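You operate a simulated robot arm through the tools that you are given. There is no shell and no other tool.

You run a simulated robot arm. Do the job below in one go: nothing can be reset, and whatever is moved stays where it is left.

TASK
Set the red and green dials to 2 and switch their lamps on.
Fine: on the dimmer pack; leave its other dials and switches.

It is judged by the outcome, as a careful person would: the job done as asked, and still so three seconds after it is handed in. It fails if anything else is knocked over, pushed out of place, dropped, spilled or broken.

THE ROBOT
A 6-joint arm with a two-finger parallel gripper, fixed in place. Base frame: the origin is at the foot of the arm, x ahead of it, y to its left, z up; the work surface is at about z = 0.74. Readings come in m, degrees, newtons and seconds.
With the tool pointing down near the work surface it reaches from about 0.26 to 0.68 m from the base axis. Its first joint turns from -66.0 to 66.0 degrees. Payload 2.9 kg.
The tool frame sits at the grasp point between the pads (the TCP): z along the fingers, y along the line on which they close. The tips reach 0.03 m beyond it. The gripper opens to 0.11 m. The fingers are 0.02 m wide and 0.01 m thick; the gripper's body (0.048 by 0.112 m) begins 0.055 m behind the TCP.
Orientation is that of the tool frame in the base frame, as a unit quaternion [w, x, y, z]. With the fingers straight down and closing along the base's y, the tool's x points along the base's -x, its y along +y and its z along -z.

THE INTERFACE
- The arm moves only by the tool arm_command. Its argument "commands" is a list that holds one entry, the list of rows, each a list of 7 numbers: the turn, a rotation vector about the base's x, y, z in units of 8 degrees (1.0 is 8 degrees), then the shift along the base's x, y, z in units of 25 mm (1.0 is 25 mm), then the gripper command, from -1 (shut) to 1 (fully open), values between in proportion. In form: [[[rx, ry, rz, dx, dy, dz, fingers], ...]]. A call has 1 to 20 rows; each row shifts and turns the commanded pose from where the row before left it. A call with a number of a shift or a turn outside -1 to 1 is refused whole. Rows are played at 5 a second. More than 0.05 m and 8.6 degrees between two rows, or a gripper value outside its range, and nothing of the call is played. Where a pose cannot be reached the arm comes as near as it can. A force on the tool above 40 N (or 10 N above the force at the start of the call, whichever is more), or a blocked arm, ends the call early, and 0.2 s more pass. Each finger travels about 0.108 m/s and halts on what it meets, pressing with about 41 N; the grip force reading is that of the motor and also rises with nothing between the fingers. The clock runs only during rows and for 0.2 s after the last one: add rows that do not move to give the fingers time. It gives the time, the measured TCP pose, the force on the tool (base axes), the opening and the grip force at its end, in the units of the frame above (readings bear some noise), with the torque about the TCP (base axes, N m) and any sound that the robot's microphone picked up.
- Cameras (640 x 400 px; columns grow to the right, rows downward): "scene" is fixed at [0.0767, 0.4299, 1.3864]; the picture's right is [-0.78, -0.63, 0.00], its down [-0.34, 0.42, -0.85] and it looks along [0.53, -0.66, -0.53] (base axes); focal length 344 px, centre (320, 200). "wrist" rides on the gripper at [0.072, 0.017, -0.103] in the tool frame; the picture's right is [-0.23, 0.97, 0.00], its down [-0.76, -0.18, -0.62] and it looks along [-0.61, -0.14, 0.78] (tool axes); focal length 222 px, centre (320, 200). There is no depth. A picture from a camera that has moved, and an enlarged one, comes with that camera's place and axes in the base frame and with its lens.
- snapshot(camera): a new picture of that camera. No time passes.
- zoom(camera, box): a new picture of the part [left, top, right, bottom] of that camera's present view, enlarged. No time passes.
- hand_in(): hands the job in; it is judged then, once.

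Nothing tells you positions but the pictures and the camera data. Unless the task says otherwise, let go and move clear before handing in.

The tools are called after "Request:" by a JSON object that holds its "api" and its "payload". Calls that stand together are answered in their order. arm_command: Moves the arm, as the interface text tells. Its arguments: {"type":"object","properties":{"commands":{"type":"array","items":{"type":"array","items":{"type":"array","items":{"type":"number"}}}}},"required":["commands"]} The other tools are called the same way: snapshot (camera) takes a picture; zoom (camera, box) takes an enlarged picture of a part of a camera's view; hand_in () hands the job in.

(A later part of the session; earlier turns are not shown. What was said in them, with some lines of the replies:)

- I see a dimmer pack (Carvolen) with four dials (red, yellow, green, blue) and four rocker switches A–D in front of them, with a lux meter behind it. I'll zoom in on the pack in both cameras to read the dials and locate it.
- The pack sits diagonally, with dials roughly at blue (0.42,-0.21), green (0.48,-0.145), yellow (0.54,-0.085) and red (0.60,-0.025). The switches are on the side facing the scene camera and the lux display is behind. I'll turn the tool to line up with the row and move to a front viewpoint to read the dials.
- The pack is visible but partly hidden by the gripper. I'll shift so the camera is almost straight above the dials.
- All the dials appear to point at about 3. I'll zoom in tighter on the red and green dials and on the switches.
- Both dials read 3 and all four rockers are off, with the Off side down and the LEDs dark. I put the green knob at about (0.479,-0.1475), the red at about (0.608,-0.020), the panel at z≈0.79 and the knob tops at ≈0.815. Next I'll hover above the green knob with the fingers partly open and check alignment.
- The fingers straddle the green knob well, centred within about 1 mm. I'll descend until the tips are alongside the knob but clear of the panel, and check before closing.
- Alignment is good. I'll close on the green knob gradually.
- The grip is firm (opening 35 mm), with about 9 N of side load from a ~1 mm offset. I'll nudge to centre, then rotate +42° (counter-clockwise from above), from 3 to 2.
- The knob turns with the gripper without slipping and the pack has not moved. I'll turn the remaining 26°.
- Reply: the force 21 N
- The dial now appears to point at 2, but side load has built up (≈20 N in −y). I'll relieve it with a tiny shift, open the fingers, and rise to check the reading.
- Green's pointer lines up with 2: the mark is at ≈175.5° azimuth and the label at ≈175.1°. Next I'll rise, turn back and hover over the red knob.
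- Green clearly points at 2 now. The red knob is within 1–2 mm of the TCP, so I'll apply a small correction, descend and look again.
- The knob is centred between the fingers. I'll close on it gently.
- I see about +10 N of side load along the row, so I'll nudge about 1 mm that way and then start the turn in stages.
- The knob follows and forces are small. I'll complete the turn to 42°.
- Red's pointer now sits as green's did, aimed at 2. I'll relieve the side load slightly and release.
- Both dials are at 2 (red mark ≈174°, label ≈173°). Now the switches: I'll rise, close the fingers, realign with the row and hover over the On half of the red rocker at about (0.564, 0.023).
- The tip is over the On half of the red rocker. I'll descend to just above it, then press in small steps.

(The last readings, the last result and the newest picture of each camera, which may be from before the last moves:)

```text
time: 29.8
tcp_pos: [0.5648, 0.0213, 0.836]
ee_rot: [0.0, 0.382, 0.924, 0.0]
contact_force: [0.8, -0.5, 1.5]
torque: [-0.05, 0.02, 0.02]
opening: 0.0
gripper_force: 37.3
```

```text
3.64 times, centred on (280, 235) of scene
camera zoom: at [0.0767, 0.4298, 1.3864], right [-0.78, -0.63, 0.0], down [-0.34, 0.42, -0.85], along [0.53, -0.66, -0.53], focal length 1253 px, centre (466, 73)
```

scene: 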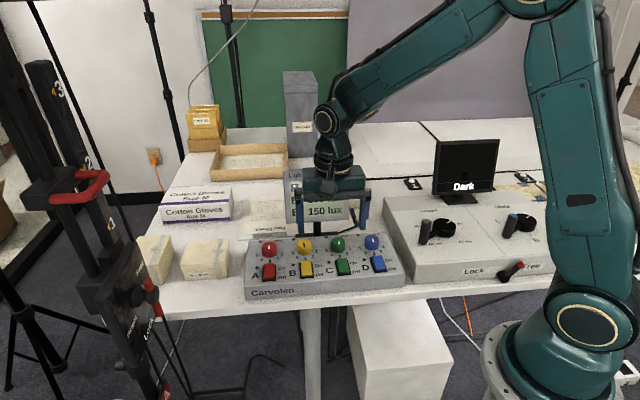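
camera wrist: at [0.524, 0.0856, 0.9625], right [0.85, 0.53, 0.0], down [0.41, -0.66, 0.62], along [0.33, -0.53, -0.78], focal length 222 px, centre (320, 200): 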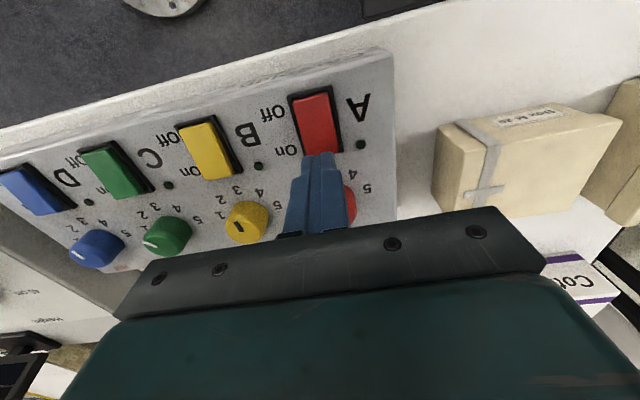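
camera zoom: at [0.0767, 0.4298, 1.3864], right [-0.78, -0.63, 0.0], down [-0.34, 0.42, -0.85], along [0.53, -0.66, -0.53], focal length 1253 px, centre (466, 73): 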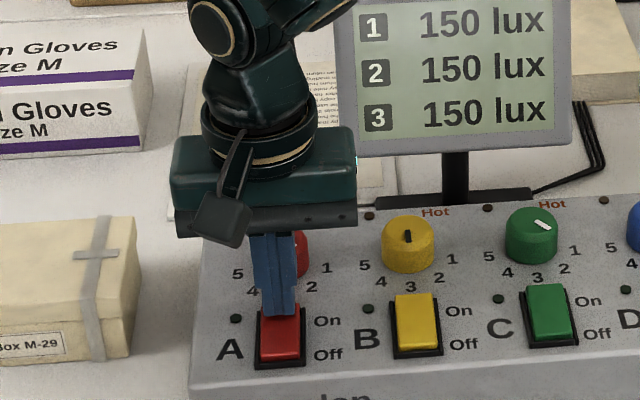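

Request:
{"api": "arm_command", "payload": {"commands": [[[0, 0, 0, 0, 0, -0.06, -1], [0, 0, 0, 0, 0, -0.06, -1], [0, 0, 0, 0, 0, -0.06, -1], [0, 0, 0, 0, 0, 0, -1]]]}}

Request:
{"api": "zoom", "payload": {"camera": "scene", "box": [220, 180, 340, 290]}}

```text
time: 30.8
tcp_pos: [0.5646, 0.0215, 0.8326]
ee_rot: [0.002, 0.382, 0.924, 0.001]
contact_force: [-4.5, -4.0, 18.5]
torque: [0.02, 0.25, 0.17]
opening: 0.0
gripper_force: 38.1
```

```text
3.64 times, centred on (280, 235) of scene
camera zoom: at [0.0763, 0.4297, 1.3864], right [-0.78, -0.63, 0.0], down [-0.33, 0.42, -0.85], along [0.53, -0.66, -0.53], focal length 1253 px, centre (466, 73)
```

zoom: 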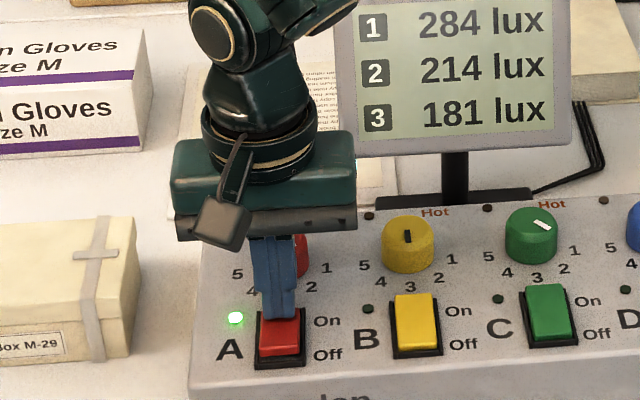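

The LED by A has lit and the lux readings jumped, so red's lamp is on. I'll lift off and confirm it stays latched.

Request:
{"api": "arm_command", "payload": {"commands": [[[0, 0, 0, 0, 0, 0.3, -1], [0, 0, 0, 0, 0, 0.7, -1], [0, 0, 0, 0, 0, 0.9, -1], [0, 0, 0, 0, 0, 0.9, -1], [0, 0, 0, 0, 0, 0, -1]]]}}

Request:
{"api": "zoom", "payload": {"camera": "scene", "box": [230, 160, 410, 300]}}

Request:
{"api": "snapshot", "payload": {"camera": "wrist"}}

```text
time: 32.0
tcp_pos: [0.5644, 0.0209, 0.9007]
ee_rot: [0.001, 0.383, 0.924, -0.001]
contact_force: [0.4, 0.4, 0.0]
torque: [0.0, 0.01, 0.01]
opening: 0.0
gripper_force: 37.7
```

```text
2.86 times, centred on (320, 230) of scene
camera zoom: at [0.0767, 0.4299, 1.3864], right [-0.78, -0.63, 0.0], down [-0.34, 0.42, -0.85], along [0.53, -0.66, -0.53], focal length 984 px, centre (320, 114)
```

zoom: 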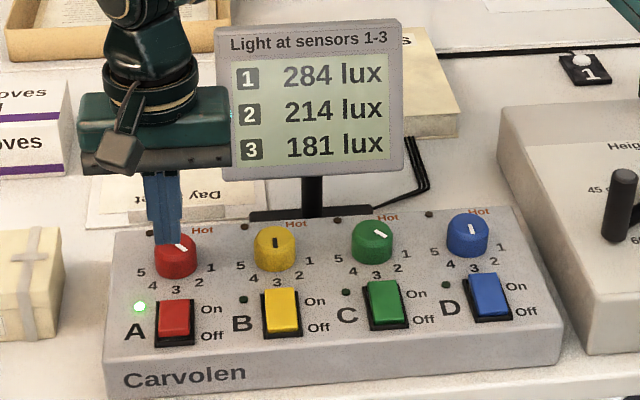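

```text
taken
camera wrist: at [0.525, 0.0853, 1.0048], right [0.85, 0.53, 0.0], down [0.41, -0.66, 0.62], along [0.33, -0.53, -0.78], focal length 222 px, centre (320, 200)
```

wrist: 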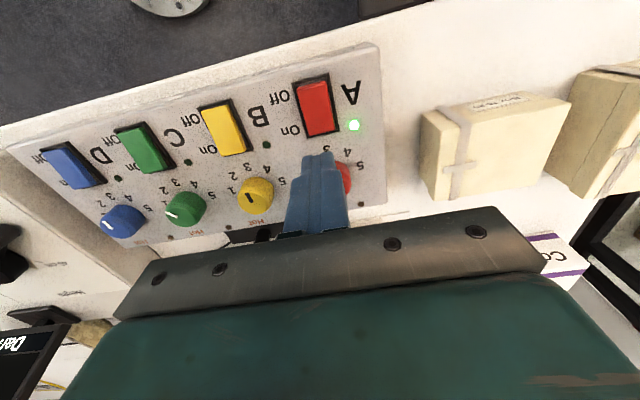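

Red is latched on. Now I'll move over the On half of the green rocker at about (0.436, -0.105).

Request:
{"api": "arm_command", "payload": {"commands": [[[0, 0, 0, -0.6425, -0.635, 0, -1], [0, 0, 0, -0.6425, -0.635, 0, -1], [0, 0, 0, -0.6425, -0.635, 0, -1], [0, 0, 0, -0.6425, -0.635, 0, -1], [0, 0, 0, -0.6425, -0.635, 0, -1], [0, 0, 0, -0.6425, -0.635, 0, -1], [0, 0, 0, -0.6425, -0.635, 0, -1], [0, 0, 0, -0.6425, -0.635, 0, -1], [0, 0, 0, 0, 0, 0, -1], [0, 0, 0, 0, 0, -0.8, -1], [0, 0, 0, 0, 0, -0.8, -1], [0, 0, 0, 0, 0, 0, -1]]]}}

Request:
{"api": "zoom", "payload": {"camera": "wrist", "box": [220, 70, 420, 220]}}

Request:
{"api": "zoom", "payload": {"camera": "scene", "box": [290, 180, 410, 290]}}

```text
time: 34.6
tcp_pos: [0.4368, -0.1056, 0.8605]
ee_rot: [0.0, 0.383, 0.924, 0.0]
contact_force: [0.0, 0.5, -0.1]
torque: [0.03, -0.01, -0.02]
opening: 0.0
gripper_force: 37.5
```

```text
2.67 times, centred on (320, 145) of wrist
camera zoom: at [0.396, -0.0412, 0.9646], right [0.85, 0.53, 0.0], down [0.41, -0.66, 0.62], along [0.33, -0.53, -0.78], focal length 592 px, centre (320, 347)
```

zoom: 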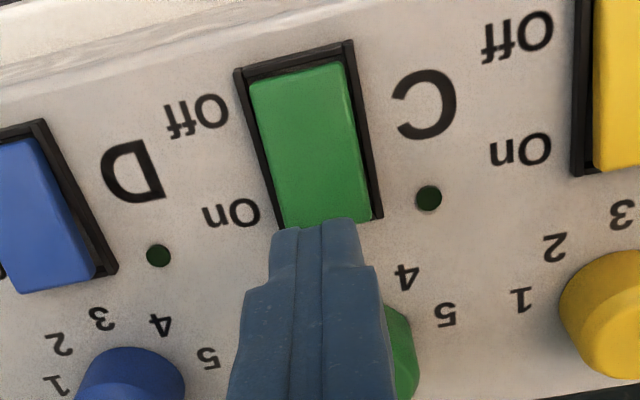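

```text
3.64 times, centred on (350, 235) of scene
camera zoom: at [0.0767, 0.4299, 1.3864], right [-0.78, -0.63, 0.0], down [-0.34, 0.42, -0.85], along [0.53, -0.66, -0.53], focal length 1253 px, centre (211, 73)
```

zoom: 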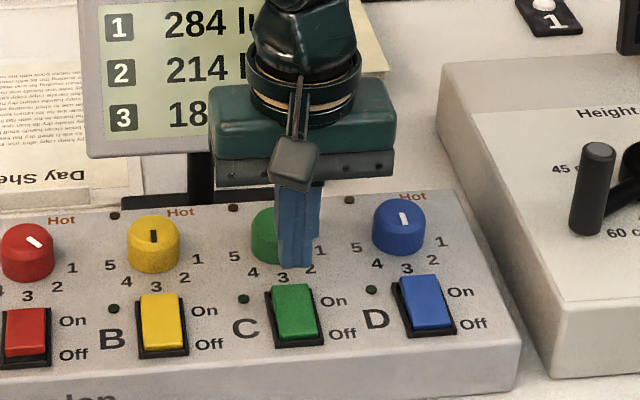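

The placement matches the red press almost exactly. I'll lower and press in the same small steps.

Request:
{"api": "arm_command", "payload": {"commands": [[[0, 0, 0, 0, 0, -0.4, -1], [0, 0, 0, 0, 0, -0.3, -1], [0, 0, 0, 0, 0, -0.1, -1], [0, 0, 0, 0, 0, -0.08, -1], [0, 0, 0, 0, 0, -0.08, -1], [0, 0, 0, 0, 0, -0.06, -1], [0, 0, 0, 0, 0, -0.06, -1], [0, 0, 0, 0, 0, 0, -1]]]}}

Request:
{"api": "zoom", "payload": {"camera": "scene", "box": [270, 160, 410, 290]}}

```text
time: 36.4
tcp_pos: [0.4354, -0.1041, 0.8332]
ee_rot: [0.001, 0.382, 0.924, 0.0]
contact_force: [1.1, -0.1, 0.6]
torque: [-0.01, -0.02, -0.01]
opening: 0.0001
gripper_force: 37.6
```

```text
3.08 times, centred on (340, 225) of scene
camera zoom: at [0.0767, 0.4299, 1.3864], right [-0.78, -0.63, 0.0], down [-0.34, 0.42, -0.85], along [0.53, -0.66, -0.53], focal length 1060 px, centre (258, 123)
```

zoom: 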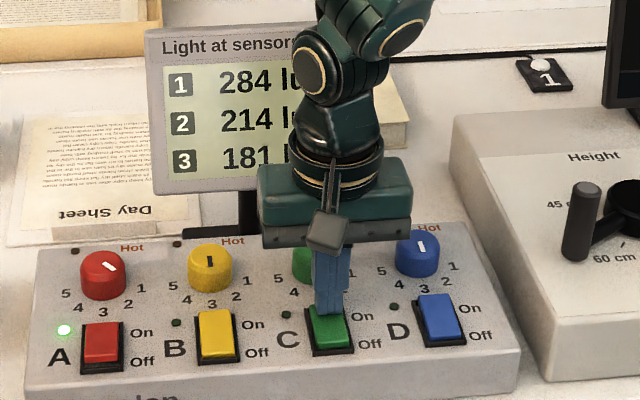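

Request:
{"api": "arm_command", "payload": {"commands": [[[0, 0, 0, 0, 0, -0.06, -1], [0, 0, 0, 0, 0, -0.06, -1], [0, 0, 0, 0, 0, 0, -1]]]}}

Request:
{"api": "zoom", "payload": {"camera": "scene", "box": [270, 160, 410, 290]}}

```text
time: 37.2
tcp_pos: [0.4357, -0.1057, 0.8329]
ee_rot: [0.002, 0.382, 0.924, 0.001]
contact_force: [-5.5, -4.0, 32.0]
torque: [0.1, 0.42, 0.19]
opening: 0.0
gripper_force: 37.8
```

```text
3.08 times, centred on (340, 225) of scene
camera zoom: at [0.0762, 0.4299, 1.3864], right [-0.78, -0.63, 0.0], down [-0.33, 0.42, -0.85], along [0.53, -0.66, -0.53], focal length 1060 px, centre (258, 123)
```

zoom: 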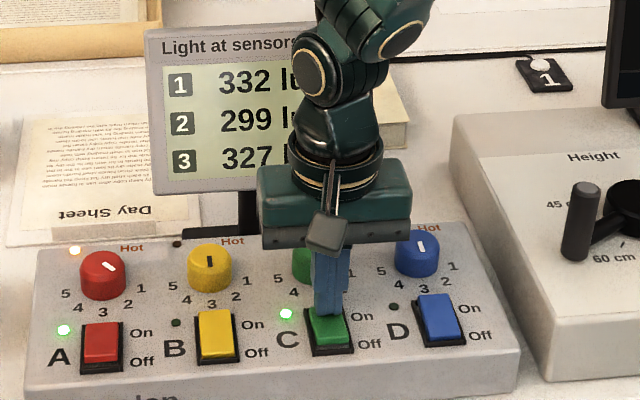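

Green's lamp is on too: the C LED is lit and the lux rose further. I'll lift clear, back away and check everything.

Request:
{"api": "arm_command", "payload": {"commands": [[[0, 0, 0, 0, 0, 0.3, -1], [0, 0, 0, 0, 0, 0.7, -1], [0, 0, 0, 0, 0, 0.9, -1], [0, 0, 0, 0, 0, 1, -1], [0, 0, 0, 0, 0, 1, -1], [0, 0, 0, 0, 0, 1, -1], [0, 0, 0, 0, 0, 1, -0.5], [0, 0, 0, 0.3, -0.3, 0.5, 0], [0, 0, 0, 0, 0, 0, 0], [0, 0, 0, 0, 0, 0, 0]]]}}

Request:
{"api": "zoom", "payload": {"camera": "scene", "box": [230, 160, 410, 300]}}

Request:
{"api": "snapshot", "payload": {"camera": "scene"}}

Request:
{"api": "zoom", "payload": {"camera": "wrist", "box": [200, 0, 500, 180]}}

```text
time: 39.4
tcp_pos: [0.4428, -0.111, 0.9909]
ee_rot: [0.0, 0.383, 0.924, 0.0]
contact_force: [0.2, -0.5, 0.0]
torque: [-0.04, 0.0, -0.01]
opening: 0.055
gripper_force: 0.0
```

```text
2.86 times, centred on (320, 230) of scene
camera zoom: at [0.0767, 0.4299, 1.3864], right [-0.78, -0.63, 0.0], down [-0.34, 0.42, -0.85], along [0.53, -0.66, -0.53], focal length 984 px, centre (320, 114)
```

zoom: 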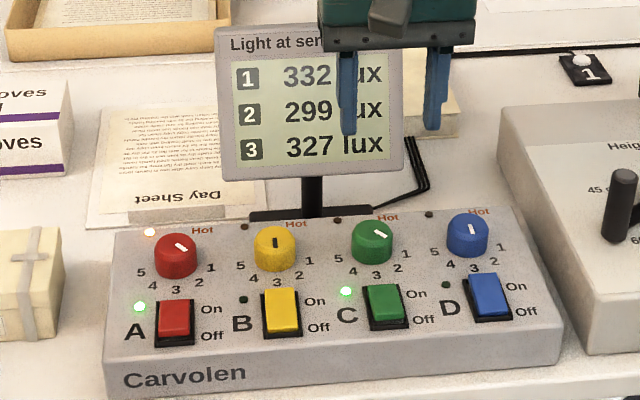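

```text
taken
```

scene: 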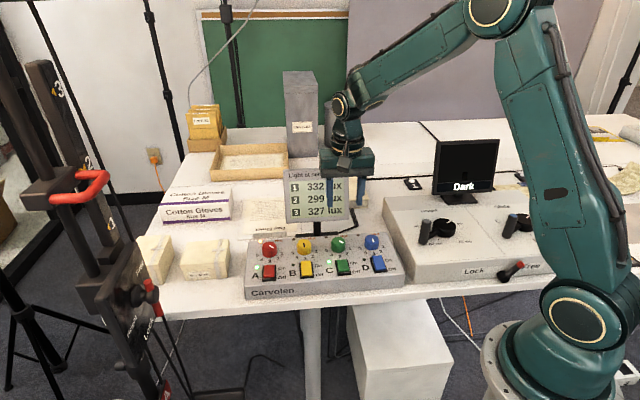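

```text
2.13 times, centred on (350, 90) of wrist
camera zoom: at [0.4033, -0.0491, 1.0942], right [0.85, 0.53, 0.0], down [0.41, -0.66, 0.62], along [0.33, -0.53, -0.78], focal length 474 px, centre (256, 435)
```

zoom: 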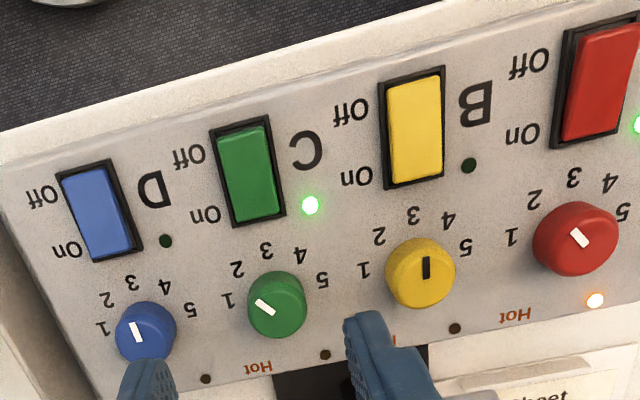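

Both lamps are on and latched, and the other channels are untouched. I'll move above the red dial for one more precise check of its pointer.

Request:
{"api": "arm_command", "payload": {"commands": [[[0, 0, 0, 0.8, 0.45, 0, 0], [0, 0, 0, 0.8, 0.45, 0, 0], [0, 0, 0, 0.8, 0.45, 0, 0], [0, 0, 0, 0.8, 0.45, 0, 0], [0, 0, 0, 0.8, 0.45, 0, 0], [0, 0, 0, 0.8, 0.45, 0, 0], [0, 0, 0, 0.8, 0.45, 0, 0], [0, 0, 0, 0, 0, 0, 0], [0, 0, 0, 0, 0, 0, 0]]]}}

Request:
{"api": "snapshot", "payload": {"camera": "wrist"}}

Request:
{"api": "zoom", "payload": {"camera": "wrist", "box": [260, 40, 400, 150]}}

Request:
{"api": "zoom", "payload": {"camera": "scene", "box": [245, 225, 365, 290]}}

```text
time: 41.4
tcp_pos: [0.5837, -0.0338, 0.9919]
ee_rot: [0.001, 0.382, 0.924, -0.001]
contact_force: [0.7, -0.2, -0.3]
torque: [0.0, 0.01, -0.01]
opening: 0.0551
gripper_force: 0.0
```

```text
taken
camera wrist: at [0.5443, 0.0302, 1.0948], right [0.85, 0.53, 0.0], down [0.41, -0.66, 0.62], along [0.33, -0.53, -0.78], focal length 222 px, centre (320, 200)
```

wrist: 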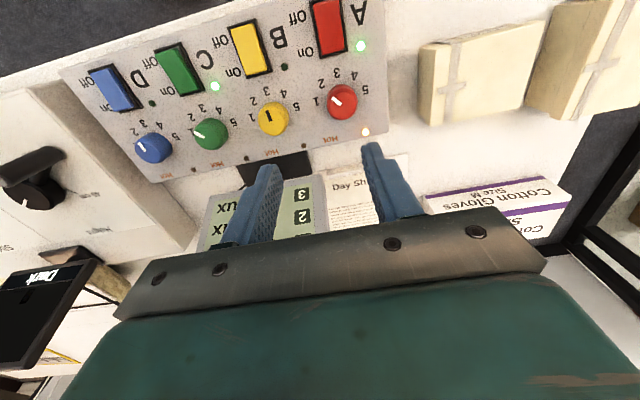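

```text
3.64 times, centred on (330, 95) of wrist
camera zoom: at [0.5443, 0.0302, 1.0948], right [0.85, 0.53, 0.0], down [0.41, -0.66, 0.62], along [0.33, -0.53, -0.78], focal length 808 px, centre (284, 582)
```

zoom: 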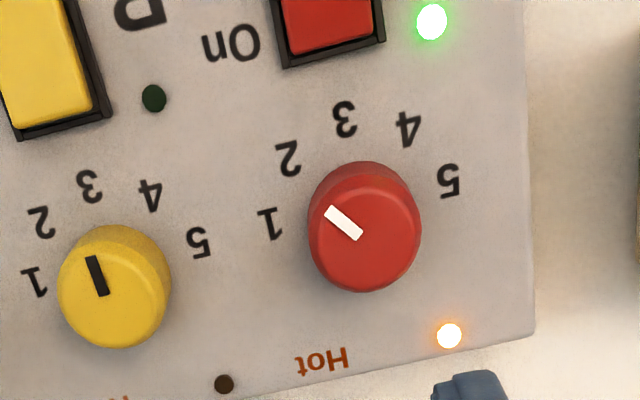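

```text
5.33 times, centred on (305, 258) of scene
camera zoom: at [0.0767, 0.4299, 1.3864], right [-0.78, -0.63, 0.0], down [-0.34, 0.42, -0.85], along [0.53, -0.66, -0.53], focal length 1838 px, centre (400, -107)
```

zoom: 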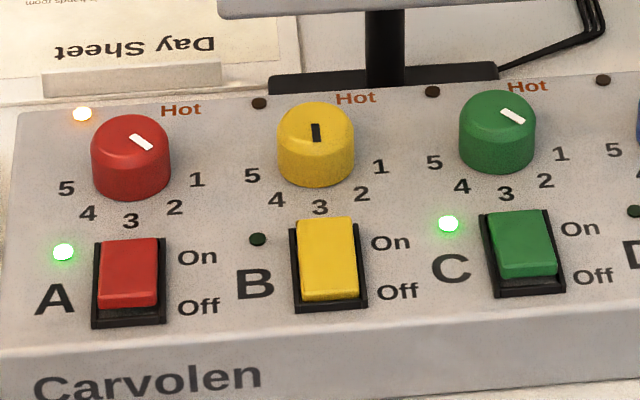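

Both dials read 2 (pointer within about 2° of the label) and lamps A and C are lit and latched. Yellow and blue are unchanged, nothing else moved, and the gripper is open and clear, so I'm handing in.

Request:
{"api": "hand_in", "payload": {}}

```text
The job is handed in.
```

The red and green dials on the dimmer pack are set to 2, and both their lamps are on. I handed the job in with the gripper open and clear of the pack.

- **Dials:** both started at 3. In the close-up pictures each pointer now lines up with the 2 to within about 2°.
- **Lamps:** the switch lights beside A (red) and C (green) came on. The light readings rose from 150 lux on every sensor to 332, 299 and 327. Both switches stayed on after I let go.
- **Hot light:** the red channel's "Hot" light came on a few seconds after its lamp was switched on. The green one had not come on when I last looked.
- **Everything else:** the yellow and blue dials and switches look as they did at the start. The pack and the items around it did not visibly move.
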